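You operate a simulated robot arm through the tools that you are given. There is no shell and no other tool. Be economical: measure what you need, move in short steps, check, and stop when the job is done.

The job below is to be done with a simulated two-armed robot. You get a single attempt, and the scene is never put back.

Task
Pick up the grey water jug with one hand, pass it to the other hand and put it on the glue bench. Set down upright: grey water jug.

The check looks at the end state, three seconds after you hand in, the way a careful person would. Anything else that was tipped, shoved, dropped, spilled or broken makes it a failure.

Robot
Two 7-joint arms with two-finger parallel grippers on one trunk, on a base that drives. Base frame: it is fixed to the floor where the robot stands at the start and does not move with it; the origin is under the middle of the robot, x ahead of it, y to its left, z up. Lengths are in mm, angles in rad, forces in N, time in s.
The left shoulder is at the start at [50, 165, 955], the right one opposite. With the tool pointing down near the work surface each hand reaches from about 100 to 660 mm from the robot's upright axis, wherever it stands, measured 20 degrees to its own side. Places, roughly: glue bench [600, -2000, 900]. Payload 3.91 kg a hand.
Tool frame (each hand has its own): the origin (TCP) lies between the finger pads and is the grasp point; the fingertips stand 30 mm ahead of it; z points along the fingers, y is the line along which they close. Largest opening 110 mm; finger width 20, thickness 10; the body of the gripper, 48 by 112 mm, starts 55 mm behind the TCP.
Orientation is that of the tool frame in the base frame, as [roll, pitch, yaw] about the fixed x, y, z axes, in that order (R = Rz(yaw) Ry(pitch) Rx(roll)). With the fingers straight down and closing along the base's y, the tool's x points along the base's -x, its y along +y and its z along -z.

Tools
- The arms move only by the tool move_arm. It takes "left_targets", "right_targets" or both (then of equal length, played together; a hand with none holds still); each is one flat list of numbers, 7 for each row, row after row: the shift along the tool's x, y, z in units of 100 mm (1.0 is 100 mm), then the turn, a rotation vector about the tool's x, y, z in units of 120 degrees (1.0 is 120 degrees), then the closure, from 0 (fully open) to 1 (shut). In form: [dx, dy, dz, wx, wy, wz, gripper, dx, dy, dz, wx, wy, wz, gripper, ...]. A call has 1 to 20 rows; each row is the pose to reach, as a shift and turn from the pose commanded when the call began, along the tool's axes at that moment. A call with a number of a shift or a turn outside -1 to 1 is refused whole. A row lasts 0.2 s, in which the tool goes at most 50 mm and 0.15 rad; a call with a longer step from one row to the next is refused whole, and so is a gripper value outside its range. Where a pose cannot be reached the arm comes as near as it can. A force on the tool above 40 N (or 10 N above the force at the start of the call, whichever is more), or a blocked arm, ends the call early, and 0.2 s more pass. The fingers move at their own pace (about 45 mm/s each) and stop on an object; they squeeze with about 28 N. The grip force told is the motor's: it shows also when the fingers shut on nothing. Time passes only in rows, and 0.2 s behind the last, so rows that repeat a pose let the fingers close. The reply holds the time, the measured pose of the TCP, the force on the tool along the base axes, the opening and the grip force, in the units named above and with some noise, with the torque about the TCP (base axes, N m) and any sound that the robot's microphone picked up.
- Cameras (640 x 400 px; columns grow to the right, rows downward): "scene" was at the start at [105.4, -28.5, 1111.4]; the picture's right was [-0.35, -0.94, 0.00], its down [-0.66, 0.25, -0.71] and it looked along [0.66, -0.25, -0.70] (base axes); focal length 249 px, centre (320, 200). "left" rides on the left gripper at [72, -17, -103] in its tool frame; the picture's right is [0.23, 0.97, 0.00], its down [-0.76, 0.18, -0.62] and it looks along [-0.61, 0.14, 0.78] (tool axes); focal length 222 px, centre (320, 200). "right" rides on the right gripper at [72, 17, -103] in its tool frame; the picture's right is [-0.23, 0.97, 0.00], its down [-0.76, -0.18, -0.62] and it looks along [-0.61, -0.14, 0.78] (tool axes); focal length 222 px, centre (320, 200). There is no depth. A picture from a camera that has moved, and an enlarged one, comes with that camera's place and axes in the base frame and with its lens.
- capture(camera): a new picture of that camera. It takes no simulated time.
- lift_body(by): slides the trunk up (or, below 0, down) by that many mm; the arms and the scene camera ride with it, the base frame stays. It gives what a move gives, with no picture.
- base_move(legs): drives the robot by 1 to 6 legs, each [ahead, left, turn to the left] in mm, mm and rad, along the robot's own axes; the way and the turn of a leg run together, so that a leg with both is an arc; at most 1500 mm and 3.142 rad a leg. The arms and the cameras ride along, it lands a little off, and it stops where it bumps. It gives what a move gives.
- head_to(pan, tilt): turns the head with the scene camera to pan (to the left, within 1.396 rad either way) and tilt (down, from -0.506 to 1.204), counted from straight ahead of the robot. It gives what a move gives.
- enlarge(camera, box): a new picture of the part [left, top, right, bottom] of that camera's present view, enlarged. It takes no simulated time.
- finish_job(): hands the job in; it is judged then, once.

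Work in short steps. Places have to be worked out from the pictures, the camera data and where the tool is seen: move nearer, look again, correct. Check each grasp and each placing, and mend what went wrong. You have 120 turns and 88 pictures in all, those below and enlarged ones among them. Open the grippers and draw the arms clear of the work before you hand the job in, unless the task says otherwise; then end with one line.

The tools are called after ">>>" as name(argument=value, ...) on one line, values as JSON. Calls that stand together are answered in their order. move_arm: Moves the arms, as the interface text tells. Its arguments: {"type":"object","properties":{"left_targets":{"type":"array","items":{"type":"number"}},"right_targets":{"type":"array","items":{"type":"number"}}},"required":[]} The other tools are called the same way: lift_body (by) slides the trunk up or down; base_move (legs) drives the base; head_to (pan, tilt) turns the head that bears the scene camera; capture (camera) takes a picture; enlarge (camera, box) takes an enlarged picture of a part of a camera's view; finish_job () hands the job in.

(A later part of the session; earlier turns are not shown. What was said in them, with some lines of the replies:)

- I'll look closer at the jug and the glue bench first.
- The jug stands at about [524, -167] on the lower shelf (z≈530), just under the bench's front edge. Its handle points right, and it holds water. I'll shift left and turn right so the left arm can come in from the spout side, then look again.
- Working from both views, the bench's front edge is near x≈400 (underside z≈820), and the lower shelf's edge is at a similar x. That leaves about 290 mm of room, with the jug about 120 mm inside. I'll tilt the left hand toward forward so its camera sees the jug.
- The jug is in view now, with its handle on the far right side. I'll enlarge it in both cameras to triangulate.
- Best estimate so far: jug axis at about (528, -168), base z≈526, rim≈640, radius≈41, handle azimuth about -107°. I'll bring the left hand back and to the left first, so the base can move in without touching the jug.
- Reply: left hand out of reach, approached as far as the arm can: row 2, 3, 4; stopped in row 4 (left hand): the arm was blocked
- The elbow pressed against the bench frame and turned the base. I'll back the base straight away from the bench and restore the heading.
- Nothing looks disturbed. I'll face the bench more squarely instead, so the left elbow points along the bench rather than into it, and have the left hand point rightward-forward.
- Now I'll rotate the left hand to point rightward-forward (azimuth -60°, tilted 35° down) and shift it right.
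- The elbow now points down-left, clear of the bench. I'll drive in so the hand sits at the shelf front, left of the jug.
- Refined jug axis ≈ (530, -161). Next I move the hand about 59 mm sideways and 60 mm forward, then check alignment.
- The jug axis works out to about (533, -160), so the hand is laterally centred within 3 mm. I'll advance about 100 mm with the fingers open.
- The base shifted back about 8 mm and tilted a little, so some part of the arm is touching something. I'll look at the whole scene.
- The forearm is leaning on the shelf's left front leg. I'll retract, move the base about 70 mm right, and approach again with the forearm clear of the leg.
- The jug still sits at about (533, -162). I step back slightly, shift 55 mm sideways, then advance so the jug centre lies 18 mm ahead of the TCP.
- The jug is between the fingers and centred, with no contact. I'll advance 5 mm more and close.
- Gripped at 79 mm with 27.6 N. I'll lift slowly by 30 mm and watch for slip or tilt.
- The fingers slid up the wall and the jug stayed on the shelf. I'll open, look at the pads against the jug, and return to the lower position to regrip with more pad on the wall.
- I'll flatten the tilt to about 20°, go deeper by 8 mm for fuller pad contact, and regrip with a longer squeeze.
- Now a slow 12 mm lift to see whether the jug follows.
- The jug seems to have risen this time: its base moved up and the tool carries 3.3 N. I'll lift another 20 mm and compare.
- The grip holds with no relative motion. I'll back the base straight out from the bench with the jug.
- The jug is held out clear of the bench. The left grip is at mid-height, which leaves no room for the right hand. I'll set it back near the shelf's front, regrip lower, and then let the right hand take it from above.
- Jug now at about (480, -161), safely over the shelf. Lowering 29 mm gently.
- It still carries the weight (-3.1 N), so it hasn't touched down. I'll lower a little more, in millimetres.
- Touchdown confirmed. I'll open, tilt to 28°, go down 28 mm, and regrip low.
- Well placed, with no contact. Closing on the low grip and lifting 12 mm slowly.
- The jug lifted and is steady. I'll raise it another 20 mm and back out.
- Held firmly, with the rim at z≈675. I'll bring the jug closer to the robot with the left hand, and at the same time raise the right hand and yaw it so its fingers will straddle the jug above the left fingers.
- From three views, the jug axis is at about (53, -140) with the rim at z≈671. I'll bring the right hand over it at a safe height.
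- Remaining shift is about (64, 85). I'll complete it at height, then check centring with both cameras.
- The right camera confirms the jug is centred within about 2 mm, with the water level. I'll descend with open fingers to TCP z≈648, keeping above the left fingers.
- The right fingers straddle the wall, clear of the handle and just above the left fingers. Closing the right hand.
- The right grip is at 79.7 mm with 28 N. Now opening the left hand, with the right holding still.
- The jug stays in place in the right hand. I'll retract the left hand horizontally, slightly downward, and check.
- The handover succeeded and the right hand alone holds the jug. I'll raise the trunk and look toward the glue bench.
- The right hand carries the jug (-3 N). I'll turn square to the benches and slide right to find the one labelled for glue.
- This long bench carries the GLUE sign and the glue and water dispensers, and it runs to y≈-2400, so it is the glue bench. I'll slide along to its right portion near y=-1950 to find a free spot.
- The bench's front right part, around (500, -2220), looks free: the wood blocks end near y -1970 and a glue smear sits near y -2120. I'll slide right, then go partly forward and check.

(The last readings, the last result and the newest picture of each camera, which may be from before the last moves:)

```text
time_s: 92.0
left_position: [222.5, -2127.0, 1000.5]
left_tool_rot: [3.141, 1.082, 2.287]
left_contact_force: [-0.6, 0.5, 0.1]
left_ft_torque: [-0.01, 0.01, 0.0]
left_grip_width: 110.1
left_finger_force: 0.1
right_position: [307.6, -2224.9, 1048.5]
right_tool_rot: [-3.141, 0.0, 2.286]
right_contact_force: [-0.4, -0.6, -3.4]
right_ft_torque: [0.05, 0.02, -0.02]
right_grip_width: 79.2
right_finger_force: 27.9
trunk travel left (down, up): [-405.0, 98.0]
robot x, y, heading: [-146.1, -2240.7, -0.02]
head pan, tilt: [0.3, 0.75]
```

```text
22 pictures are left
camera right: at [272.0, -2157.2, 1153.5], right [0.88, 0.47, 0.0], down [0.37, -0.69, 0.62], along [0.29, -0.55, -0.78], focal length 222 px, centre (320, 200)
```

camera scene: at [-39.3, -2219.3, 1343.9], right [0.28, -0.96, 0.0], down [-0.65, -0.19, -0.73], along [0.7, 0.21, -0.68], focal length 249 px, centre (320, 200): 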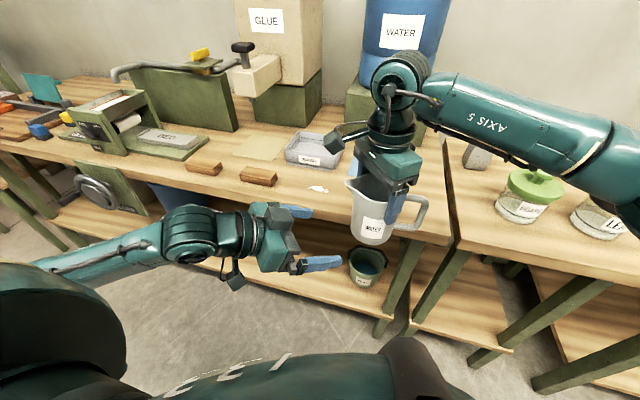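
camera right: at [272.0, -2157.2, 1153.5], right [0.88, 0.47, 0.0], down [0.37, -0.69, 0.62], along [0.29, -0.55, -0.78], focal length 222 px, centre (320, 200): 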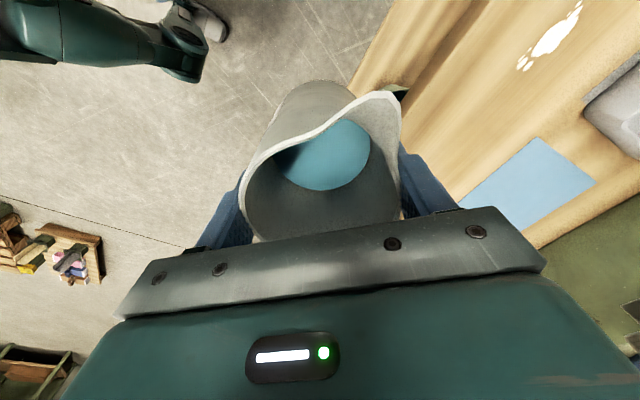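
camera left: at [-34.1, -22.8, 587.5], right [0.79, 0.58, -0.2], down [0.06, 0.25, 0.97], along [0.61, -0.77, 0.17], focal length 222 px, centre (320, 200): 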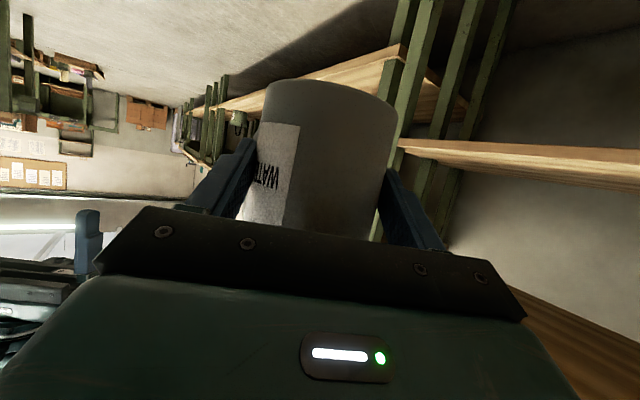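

The spot at about (497, -2228) is bare wood, with the smear, mat and tray all well away. I'll drive 190 mm ahead.

>>> base_move(legs=[[190, 0, 0]])

>>> capture(camera="scene")

>>> capture(camera="right")

```text
time_s: 93.5
left_position: [408.5, -2130.2, 999.2]
left_tool_rot: [3.141, 1.08, 2.287]
left_contact_force: [0.1, -0.4, 0.5]
left_ft_torque: [-0.02, -0.03, -0.02]
left_grip_width: 110.1
left_finger_force: 0.0
right_position: [492.2, -2226.7, 1048.3]
right_tool_rot: [-3.141, 0.001, 2.285]
right_contact_force: [-0.4, -0.2, -3.5]
right_ft_torque: [0.08, 0.03, 0.03]
right_grip_width: 79.0
right_finger_force: 28.3
trunk travel left (down, up): [-405.0, 98.0]
robot x, y, heading: [36.9, -2250.2, -0.015]
head pan, tilt: [0.3, 0.75]
```

```text
21 pictures are left
camera scene: at [146.6, -2222.2, 1343.8], right [0.28, -0.96, 0.0], down [-0.66, -0.19, -0.73], along [0.7, 0.21, -0.68], focal length 249 px, centre (320, 200)
```

scene: 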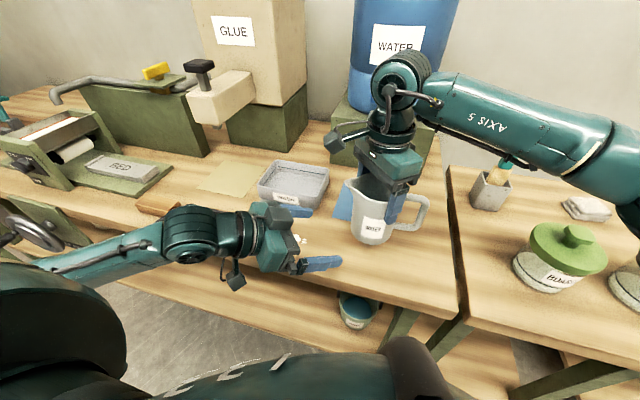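

```text
20 pictures are left
camera right: at [457.8, -2160.3, 1153.2], right [0.88, 0.47, 0.0], down [0.37, -0.69, 0.62], along [0.29, -0.55, -0.78], focal length 222 px, centre (320, 200)
```

right: 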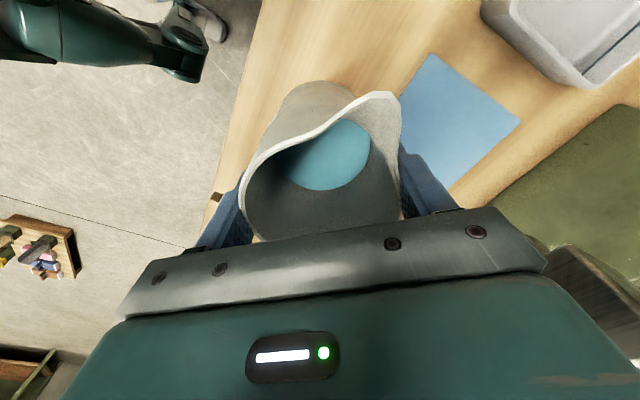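

The jug hangs above bare wood. I'll descend 50 mm first (shifting 15 mm inward), then check the gap.

>>> move_arm(right_targets=[-0.03, 0.03, 0.1, 0, 0, 0, 1, -0.06, 0.06, 0.2, 0, 0, 0, 1, -0.1, 0.11, 0.3, 0, 0, 0, 1, -0.1, 0.11, 0.4, 0, 0, 0, 1, -0.1, 0.11, 0.5, 0, 0, 0, 1])

>>> enlarge(camera="scene", box=[280, 150, 472, 270])

>>> capture(camera="left")

```text
time_s: 94.7
left_position: [407.0, -2129.4, 999.8]
left_tool_rot: [3.139, 1.082, 2.288]
left_contact_force: [-0.4, 0.4, 0.3]
left_ft_torque: [0.01, -0.01, 0.01]
left_grip_width: 109.8
left_finger_force: 0.0
right_position: [506.6, -2227.0, 997.3]
right_tool_rot: [-3.14, -0.001, 2.286]
right_contact_force: [-0.3, 0.5, -3.9]
right_ft_torque: [0.05, -0.01, 0.0]
right_grip_width: 79.3
right_finger_force: 28.1
trunk travel left (down, up): [-405.0, 98.0]
robot x, y, heading: [37.9, -2244.2, -0.014]
head pan, tilt: [0.3, 0.75]
```

```text
3.33 times, centred on (376, 210) of scene
camera zoom: at [145.9, -2222.2, 1343.9], right [0.28, -0.96, 0.0], down [-0.65, -0.19, -0.73], along [0.7, 0.21, -0.68], focal length 831 px, centre (133, 167)
```

zoom: 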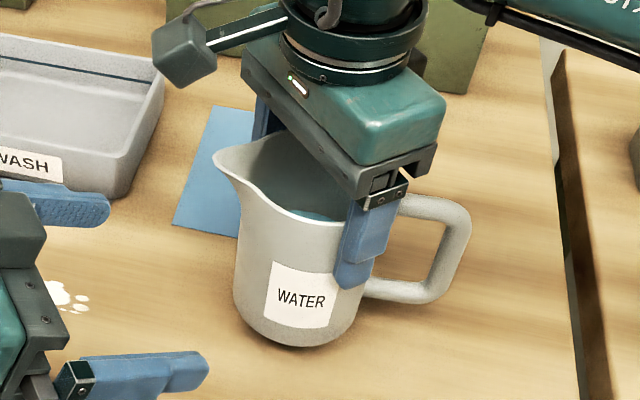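

```text
18 pictures are left
camera left: at [312.1, -2046.3, 984.4], right [0.66, 0.72, -0.2], down [0.01, 0.26, 0.97], along [0.75, -0.64, 0.17], focal length 222 px, centre (320, 200)
```

left: 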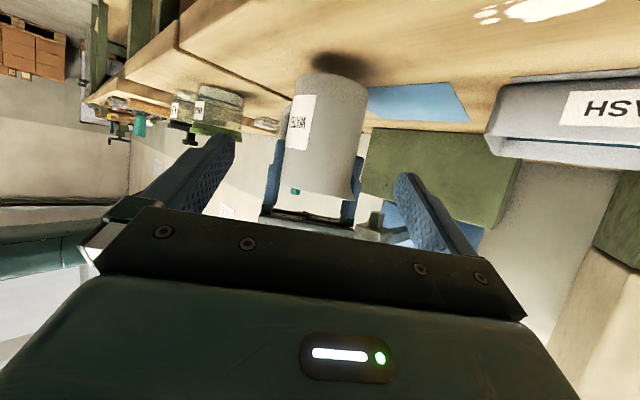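

Jug base z≈900, with the bench somewhere between 865 and 890. I descend in small steps and watch the load.

>>> move_arm(right_targets=[0, 0, 0.04, 0, 0, 0, 1, 0, 0, 0.08, 0, 0, 0, 1, 0, 0, 0.12, 0, 0, 0, 1])

>>> enlarge(camera="left", box=[240, 30, 432, 150])

```text
time_s: 95.5
left_position: [408.0, -2130.0, 1000.0]
left_tool_rot: [3.14, 1.082, 2.287]
left_contact_force: [-0.4, 0.1, -0.3]
left_ft_torque: [0.03, 0.01, -0.01]
left_grip_width: 110.0
left_finger_force: 0.0
right_position: [507.1, -2228.1, 987.6]
right_tool_rot: [-3.141, 0.0, 2.287]
right_contact_force: [0.9, 0.2, -3.0]
right_ft_torque: [0.05, 0.0, 0.02]
right_grip_width: 79.0
right_finger_force: 28.5
trunk travel left (down, up): [-405.0, 98.0]
robot x, y, heading: [34.3, -2248.2, -0.018]
head pan, tilt: [0.3, 0.75]
```

```text
3.33 times, centred on (336, 90) of left
camera zoom: at [312.1, -2046.3, 984.4], right [0.66, 0.72, -0.2], down [0.01, 0.26, 0.97], along [0.75, -0.64, 0.17], focal length 740 px, centre (267, 567)
```

zoom: 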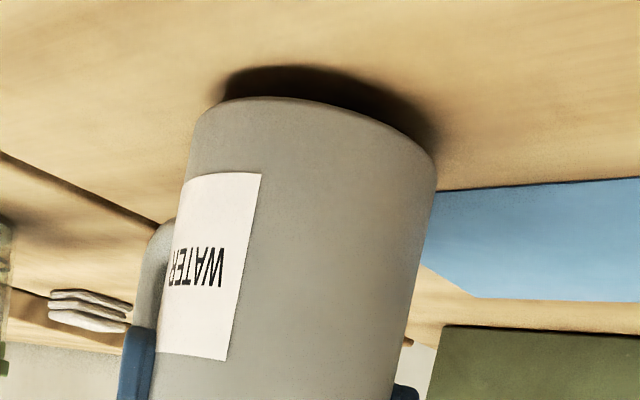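

The shadow gap suggests about 10 mm remain. Down 8 mm more.

>>> move_arm(right_targets=[0, 0, 0.03, 0, 0, 0, 1, 0, 0, 0.06, 0, 0, 0, 1, 0, 0, 0.08, 0, 0, 0, 1])

>>> enlarge(camera="left", box=[240, 30, 432, 150])

```text
time_s: 96.3
left_position: [406.9, -2129.4, 1000.4]
left_tool_rot: [3.14, 1.082, 2.287]
left_contact_force: [0.2, -0.1, 0.2]
left_ft_torque: [0.01, 0.01, 0.03]
left_grip_width: 109.8
left_finger_force: 0.1
right_position: [507.1, -2228.2, 977.3]
right_tool_rot: [3.14, 0.002, 2.287]
right_contact_force: [0.3, 0.0, -3.1]
right_ft_torque: [0.06, -0.01, 0.0]
right_grip_width: 79.4
right_finger_force: 28.0
trunk travel left (down, up): [-405.0, 98.0]
robot x, y, heading: [38.6, -2248.9, -0.013]
head pan, tilt: [0.3, 0.75]
```

```text
3.33 times, centred on (336, 90) of left
camera zoom: at [312.0, -2046.3, 984.4], right [0.66, 0.72, -0.2], down [0.01, 0.26, 0.97], along [0.75, -0.64, 0.17], focal length 740 px, centre (267, 567)
```

zoom: 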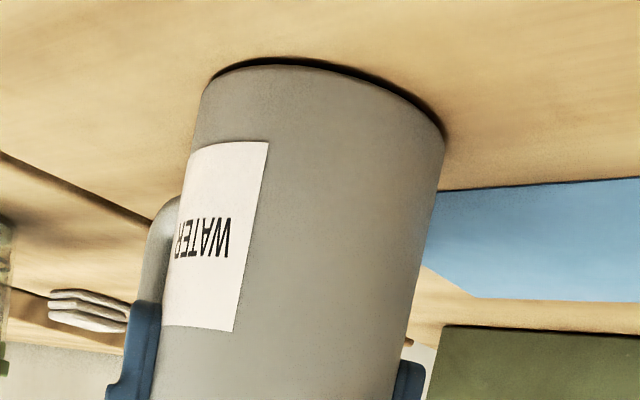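

About 2–3 mm remain. Down 3 mm in 1 mm rows.

>>> move_arm(right_targets=[0, 0, 0.01, 0, 0, 0, 1, 0, 0, 0.02, 0, 0, 0, 1, 0, 0, 0.03, 0, 0, 0, 1])

>>> enlarge(camera="left", box=[240, 30, 432, 150])

```text
time_s: 97.1
left_position: [406.9, -2130.0, 1001.4]
left_tool_rot: [3.138, 1.082, 2.287]
left_contact_force: [1.1, 0.1, -0.7]
left_ft_torque: [0.0, -0.01, 0.03]
left_grip_width: 109.9
left_finger_force: 0.1
right_position: [505.7, -2228.2, 977.4]
right_tool_rot: [3.138, 0.004, 2.285]
right_contact_force: [-1.7, -1.3, 13.9]
right_ft_torque: [-0.7, -0.02, -0.08]
right_grip_width: 79.1
right_finger_force: 27.5
trunk travel left (down, up): [-405.0, 98.0]
robot x, y, heading: [39.6, -2246.9, -0.016]
head pan, tilt: [0.3, 0.75]
```

```text
3.33 times, centred on (336, 90) of left
camera zoom: at [311.0, -2046.5, 985.1], right [0.66, 0.72, -0.2], down [0.01, 0.26, 0.97], along [0.75, -0.64, 0.17], focal length 740 px, centre (267, 567)
```

zoom: 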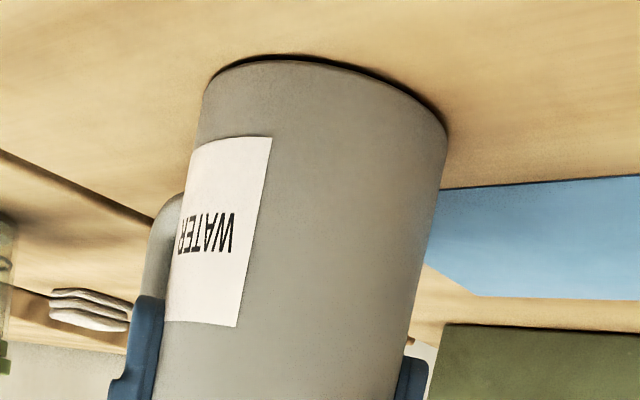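

Touchdown, pressing 14 N. I'll ease up 1.5 mm and read the load before releasing.

>>> move_arm(right_targets=[0, 0, -0.015, 0, 0, 0, 1, 0, 0, -0.015, 0, 0, 0, 1])

```text
time_s: 97.7
left_position: [406.8, -2129.4, 1001.4]
left_tool_rot: [3.14, 1.084, 2.286]
left_contact_force: [0.0, 0.1, -1.0]
left_ft_torque: [0.03, -0.02, 0.05]
left_grip_width: 110.0
left_finger_force: 0.1
right_position: [506.0, -2227.1, 978.0]
right_tool_rot: [3.14, 0.002, 2.287]
right_contact_force: [2.2, -1.1, 9.3]
right_ft_torque: [-0.35, -0.46, 0.06]
right_grip_width: 79.2
right_finger_force: 27.5
trunk travel left (down, up): [-405.0, 98.0]
robot x, y, heading: [36.7, -2245.5, -0.011]
head pan, tilt: [0.3, 0.75]
```

>>> move_arm(right_targets=[0, 0, -0.012, 0, 0, 0, 1, 0, 0, -0.012, 0, 0, 0, 1])

```text
time_s: 98.3
left_position: [408.1, -2129.8, 1000.2]
left_tool_rot: [3.139, 1.081, 2.286]
left_contact_force: [0.3, -0.7, -0.5]
left_ft_torque: [-0.01, -0.02, 0.03]
left_grip_width: 110.1
left_finger_force: 0.1
right_position: [506.2, -2226.9, 978.5]
right_tool_rot: [-3.14, 0.0, 2.286]
right_contact_force: [0.9, 1.4, 2.1]
right_ft_torque: [0.14, -0.3, 0.08]
right_grip_width: 79.2
right_finger_force: 27.8
trunk travel left (down, up): [-405.0, 98.0]
robot x, y, heading: [40.5, -2244.3, -0.019]
head pan, tilt: [0.3, 0.75]
```

The load is now light (2 N). Opening the right hand with the arm still.

>>> move_arm(right_targets=[0, 0, 0, 0, 0, 0, 0.2, 0, 0, 0, 0, 0, 0, 0, 0, 0, 0, 0, 0, 0, 0, 0, 0, 0, 0, 0, 0, 0])

>>> capture(camera="left")

>>> capture(camera="right")

```text
time_s: 99.3
left_position: [407.1, -2129.4, 1000.0]
left_tool_rot: [3.141, 1.081, 2.286]
left_contact_force: [0.5, -0.9, 0.2]
left_ft_torque: [0.01, -0.01, -0.01]
left_grip_width: 110.2
left_finger_force: 0.2
right_position: [507.6, -2227.1, 979.4]
right_tool_rot: [-3.14, 0.0, 2.286]
right_contact_force: [0.4, -0.4, -0.5]
right_ft_torque: [0.0, 0.03, 0.02]
right_grip_width: 110.0
right_finger_force: 0.1
trunk travel left (down, up): [-405.0, 98.0]
robot x, y, heading: [38.6, -2243.3, -0.018]
head pan, tilt: [0.3, 0.75]
```

```text
14 pictures are left
camera left: at [311.9, -2046.3, 984.4], right [0.66, 0.72, -0.2], down [0.01, 0.26, 0.97], along [0.75, -0.64, 0.17], focal length 222 px, centre (320, 200)
```

left: 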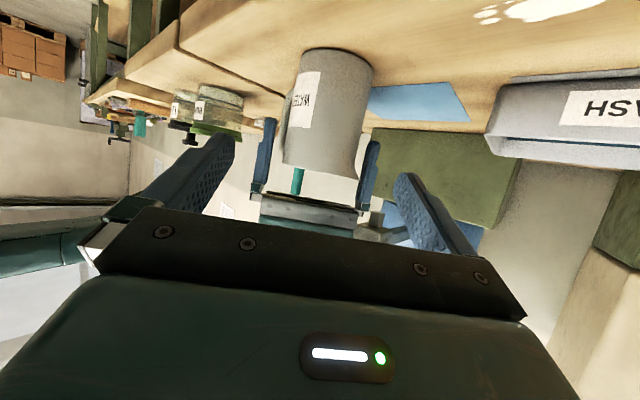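

```text
13 pictures are left
camera right: at [472.1, -2160.8, 1083.3], right [0.88, 0.47, 0.0], down [0.37, -0.69, 0.62], along [0.29, -0.55, -0.78], focal length 222 px, centre (320, 200)
```

right: 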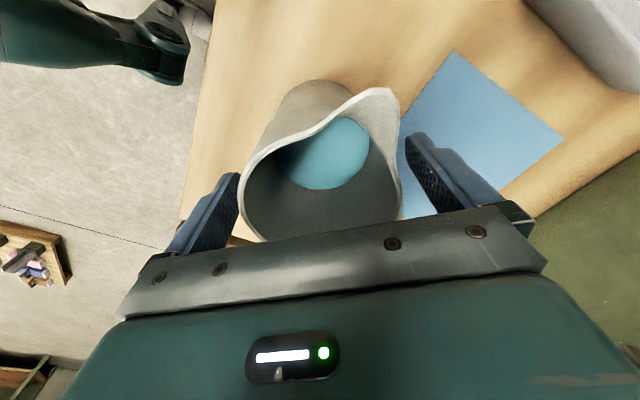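

The jug stands upright and both fingers are clear of the wall. Raising the right hand straight up.

>>> move_arm(right_targets=[0, 0, -0.1, 0, 0, 0, 0, 0, 0, -0.25, 0, 0, 0, 0, 0, 0, -0.45, 0, 0, 0, 0, 0, 0, -0.65, 0, 0, 0, 0, 0, 0, -0.85, 0, 0, 0, 0, 0, 0, -1.0, 0, 0, 0, 0])

>>> base_move(legs=[[-350, 0, 0]])

>>> capture(camera="scene")

```text
time_s: 100.7
left_position: [407.6, -2129.6, 1001.4]
left_tool_rot: [3.14, 1.082, 2.286]
left_contact_force: [0.8, -0.3, 0.2]
left_ft_torque: [0.0, -0.02, 0.01]
left_grip_width: 110.0
left_finger_force: 0.1
right_position: [506.8, -2226.1, 1079.2]
right_tool_rot: [3.141, 0.002, 2.288]
right_contact_force: [0.2, -0.2, 0.6]
right_ft_torque: [-0.02, -0.03, 0.02]
right_grip_width: 110.0
right_finger_force: 0.1
trunk travel left (down, up): [-405.0, 98.0]
robot x, y, heading: [36.7, -2243.9, -0.02]
head pan, tilt: [0.3, 0.75]
```

```text
time_s: 103.0
left_position: [47.5, -2125.4, 1000.9]
left_tool_rot: [3.14, 1.083, 2.278]
left_contact_force: [-0.8, 0.1, -0.2]
left_ft_torque: [0.02, -0.02, 0.01]
left_grip_width: 110.1
left_finger_force: 0.1
right_position: [143.6, -2223.5, 1080.0]
right_tool_rot: [-3.141, 0.0, 2.279]
right_contact_force: [0.4, 0.6, -0.4]
right_ft_torque: [0.02, -0.02, 0.01]
right_grip_width: 109.7
right_finger_force: 0.0
trunk travel left (down, up): [-405.0, 98.0]
robot x, y, heading: [-323.5, -2236.4, -0.022]
head pan, tilt: [0.3, 0.75]
```

```text
12 pictures are left
camera scene: at [-216.1, -2215.9, 1344.0], right [0.27, -0.96, 0.0], down [-0.66, -0.19, -0.73], along [0.7, 0.2, -0.68], focal length 249 px, centre (320, 200)
```

scene: 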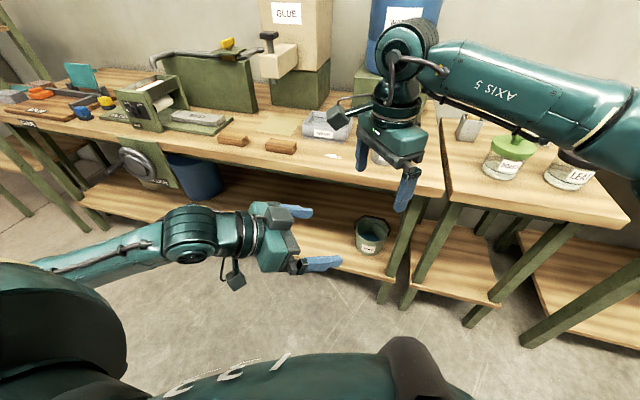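

The jug is hidden behind the right hand, so I'll move the base sideways a bit for a final check.

>>> base_move(legs=[[0, -250, 0]])

>>> enlarge(camera="scene", box=[220, 80, 460, 230])

```text
time_s: 105.8
left_position: [41.6, -2372.3, 1000.1]
left_tool_rot: [3.139, 1.082, 2.275]
left_contact_force: [1.1, 0.0, -0.1]
left_ft_torque: [-0.03, 0.01, 0.02]
left_grip_width: 109.9
left_finger_force: 0.1
right_position: [138.4, -2468.3, 1079.1]
right_tool_rot: [-3.141, 0.001, 2.276]
right_contact_force: [0.8, -0.7, -0.3]
right_ft_torque: [0.02, -0.01, 0.0]
right_grip_width: 110.2
right_finger_force: 0.0
trunk travel left (down, up): [-405.0, 98.0]
robot x, y, heading: [-328.9, -2479.6, -0.023]
head pan, tilt: [0.3, 0.75]
```

```text
2.67 times, centred on (340, 155) of scene
camera zoom: at [-221.6, -2461.2, 1343.9], right [0.27, -0.96, 0.0], down [-0.66, -0.18, -0.73], along [0.7, 0.2, -0.68], focal length 665 px, centre (267, 320)
```

zoom: 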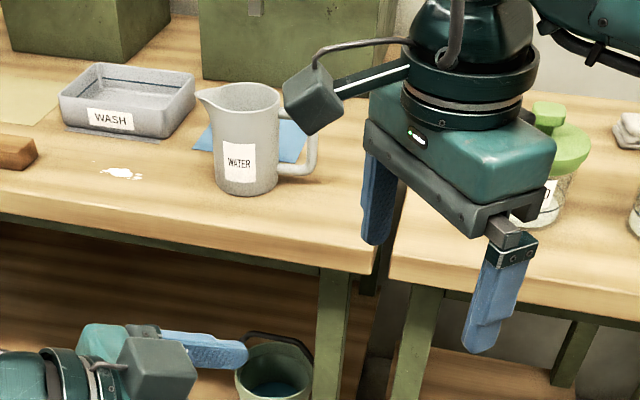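

The jug stands upright on the glue bench with nothing around it disturbed. Both grippers are open and clear, so I'm handing in.

>>> finish_job()

```text
The job is handed in.
```

The grey water jug is standing upright on the glue bench: the left hand picked it up, passed it to the right hand in mid-air, and the right hand set it down.
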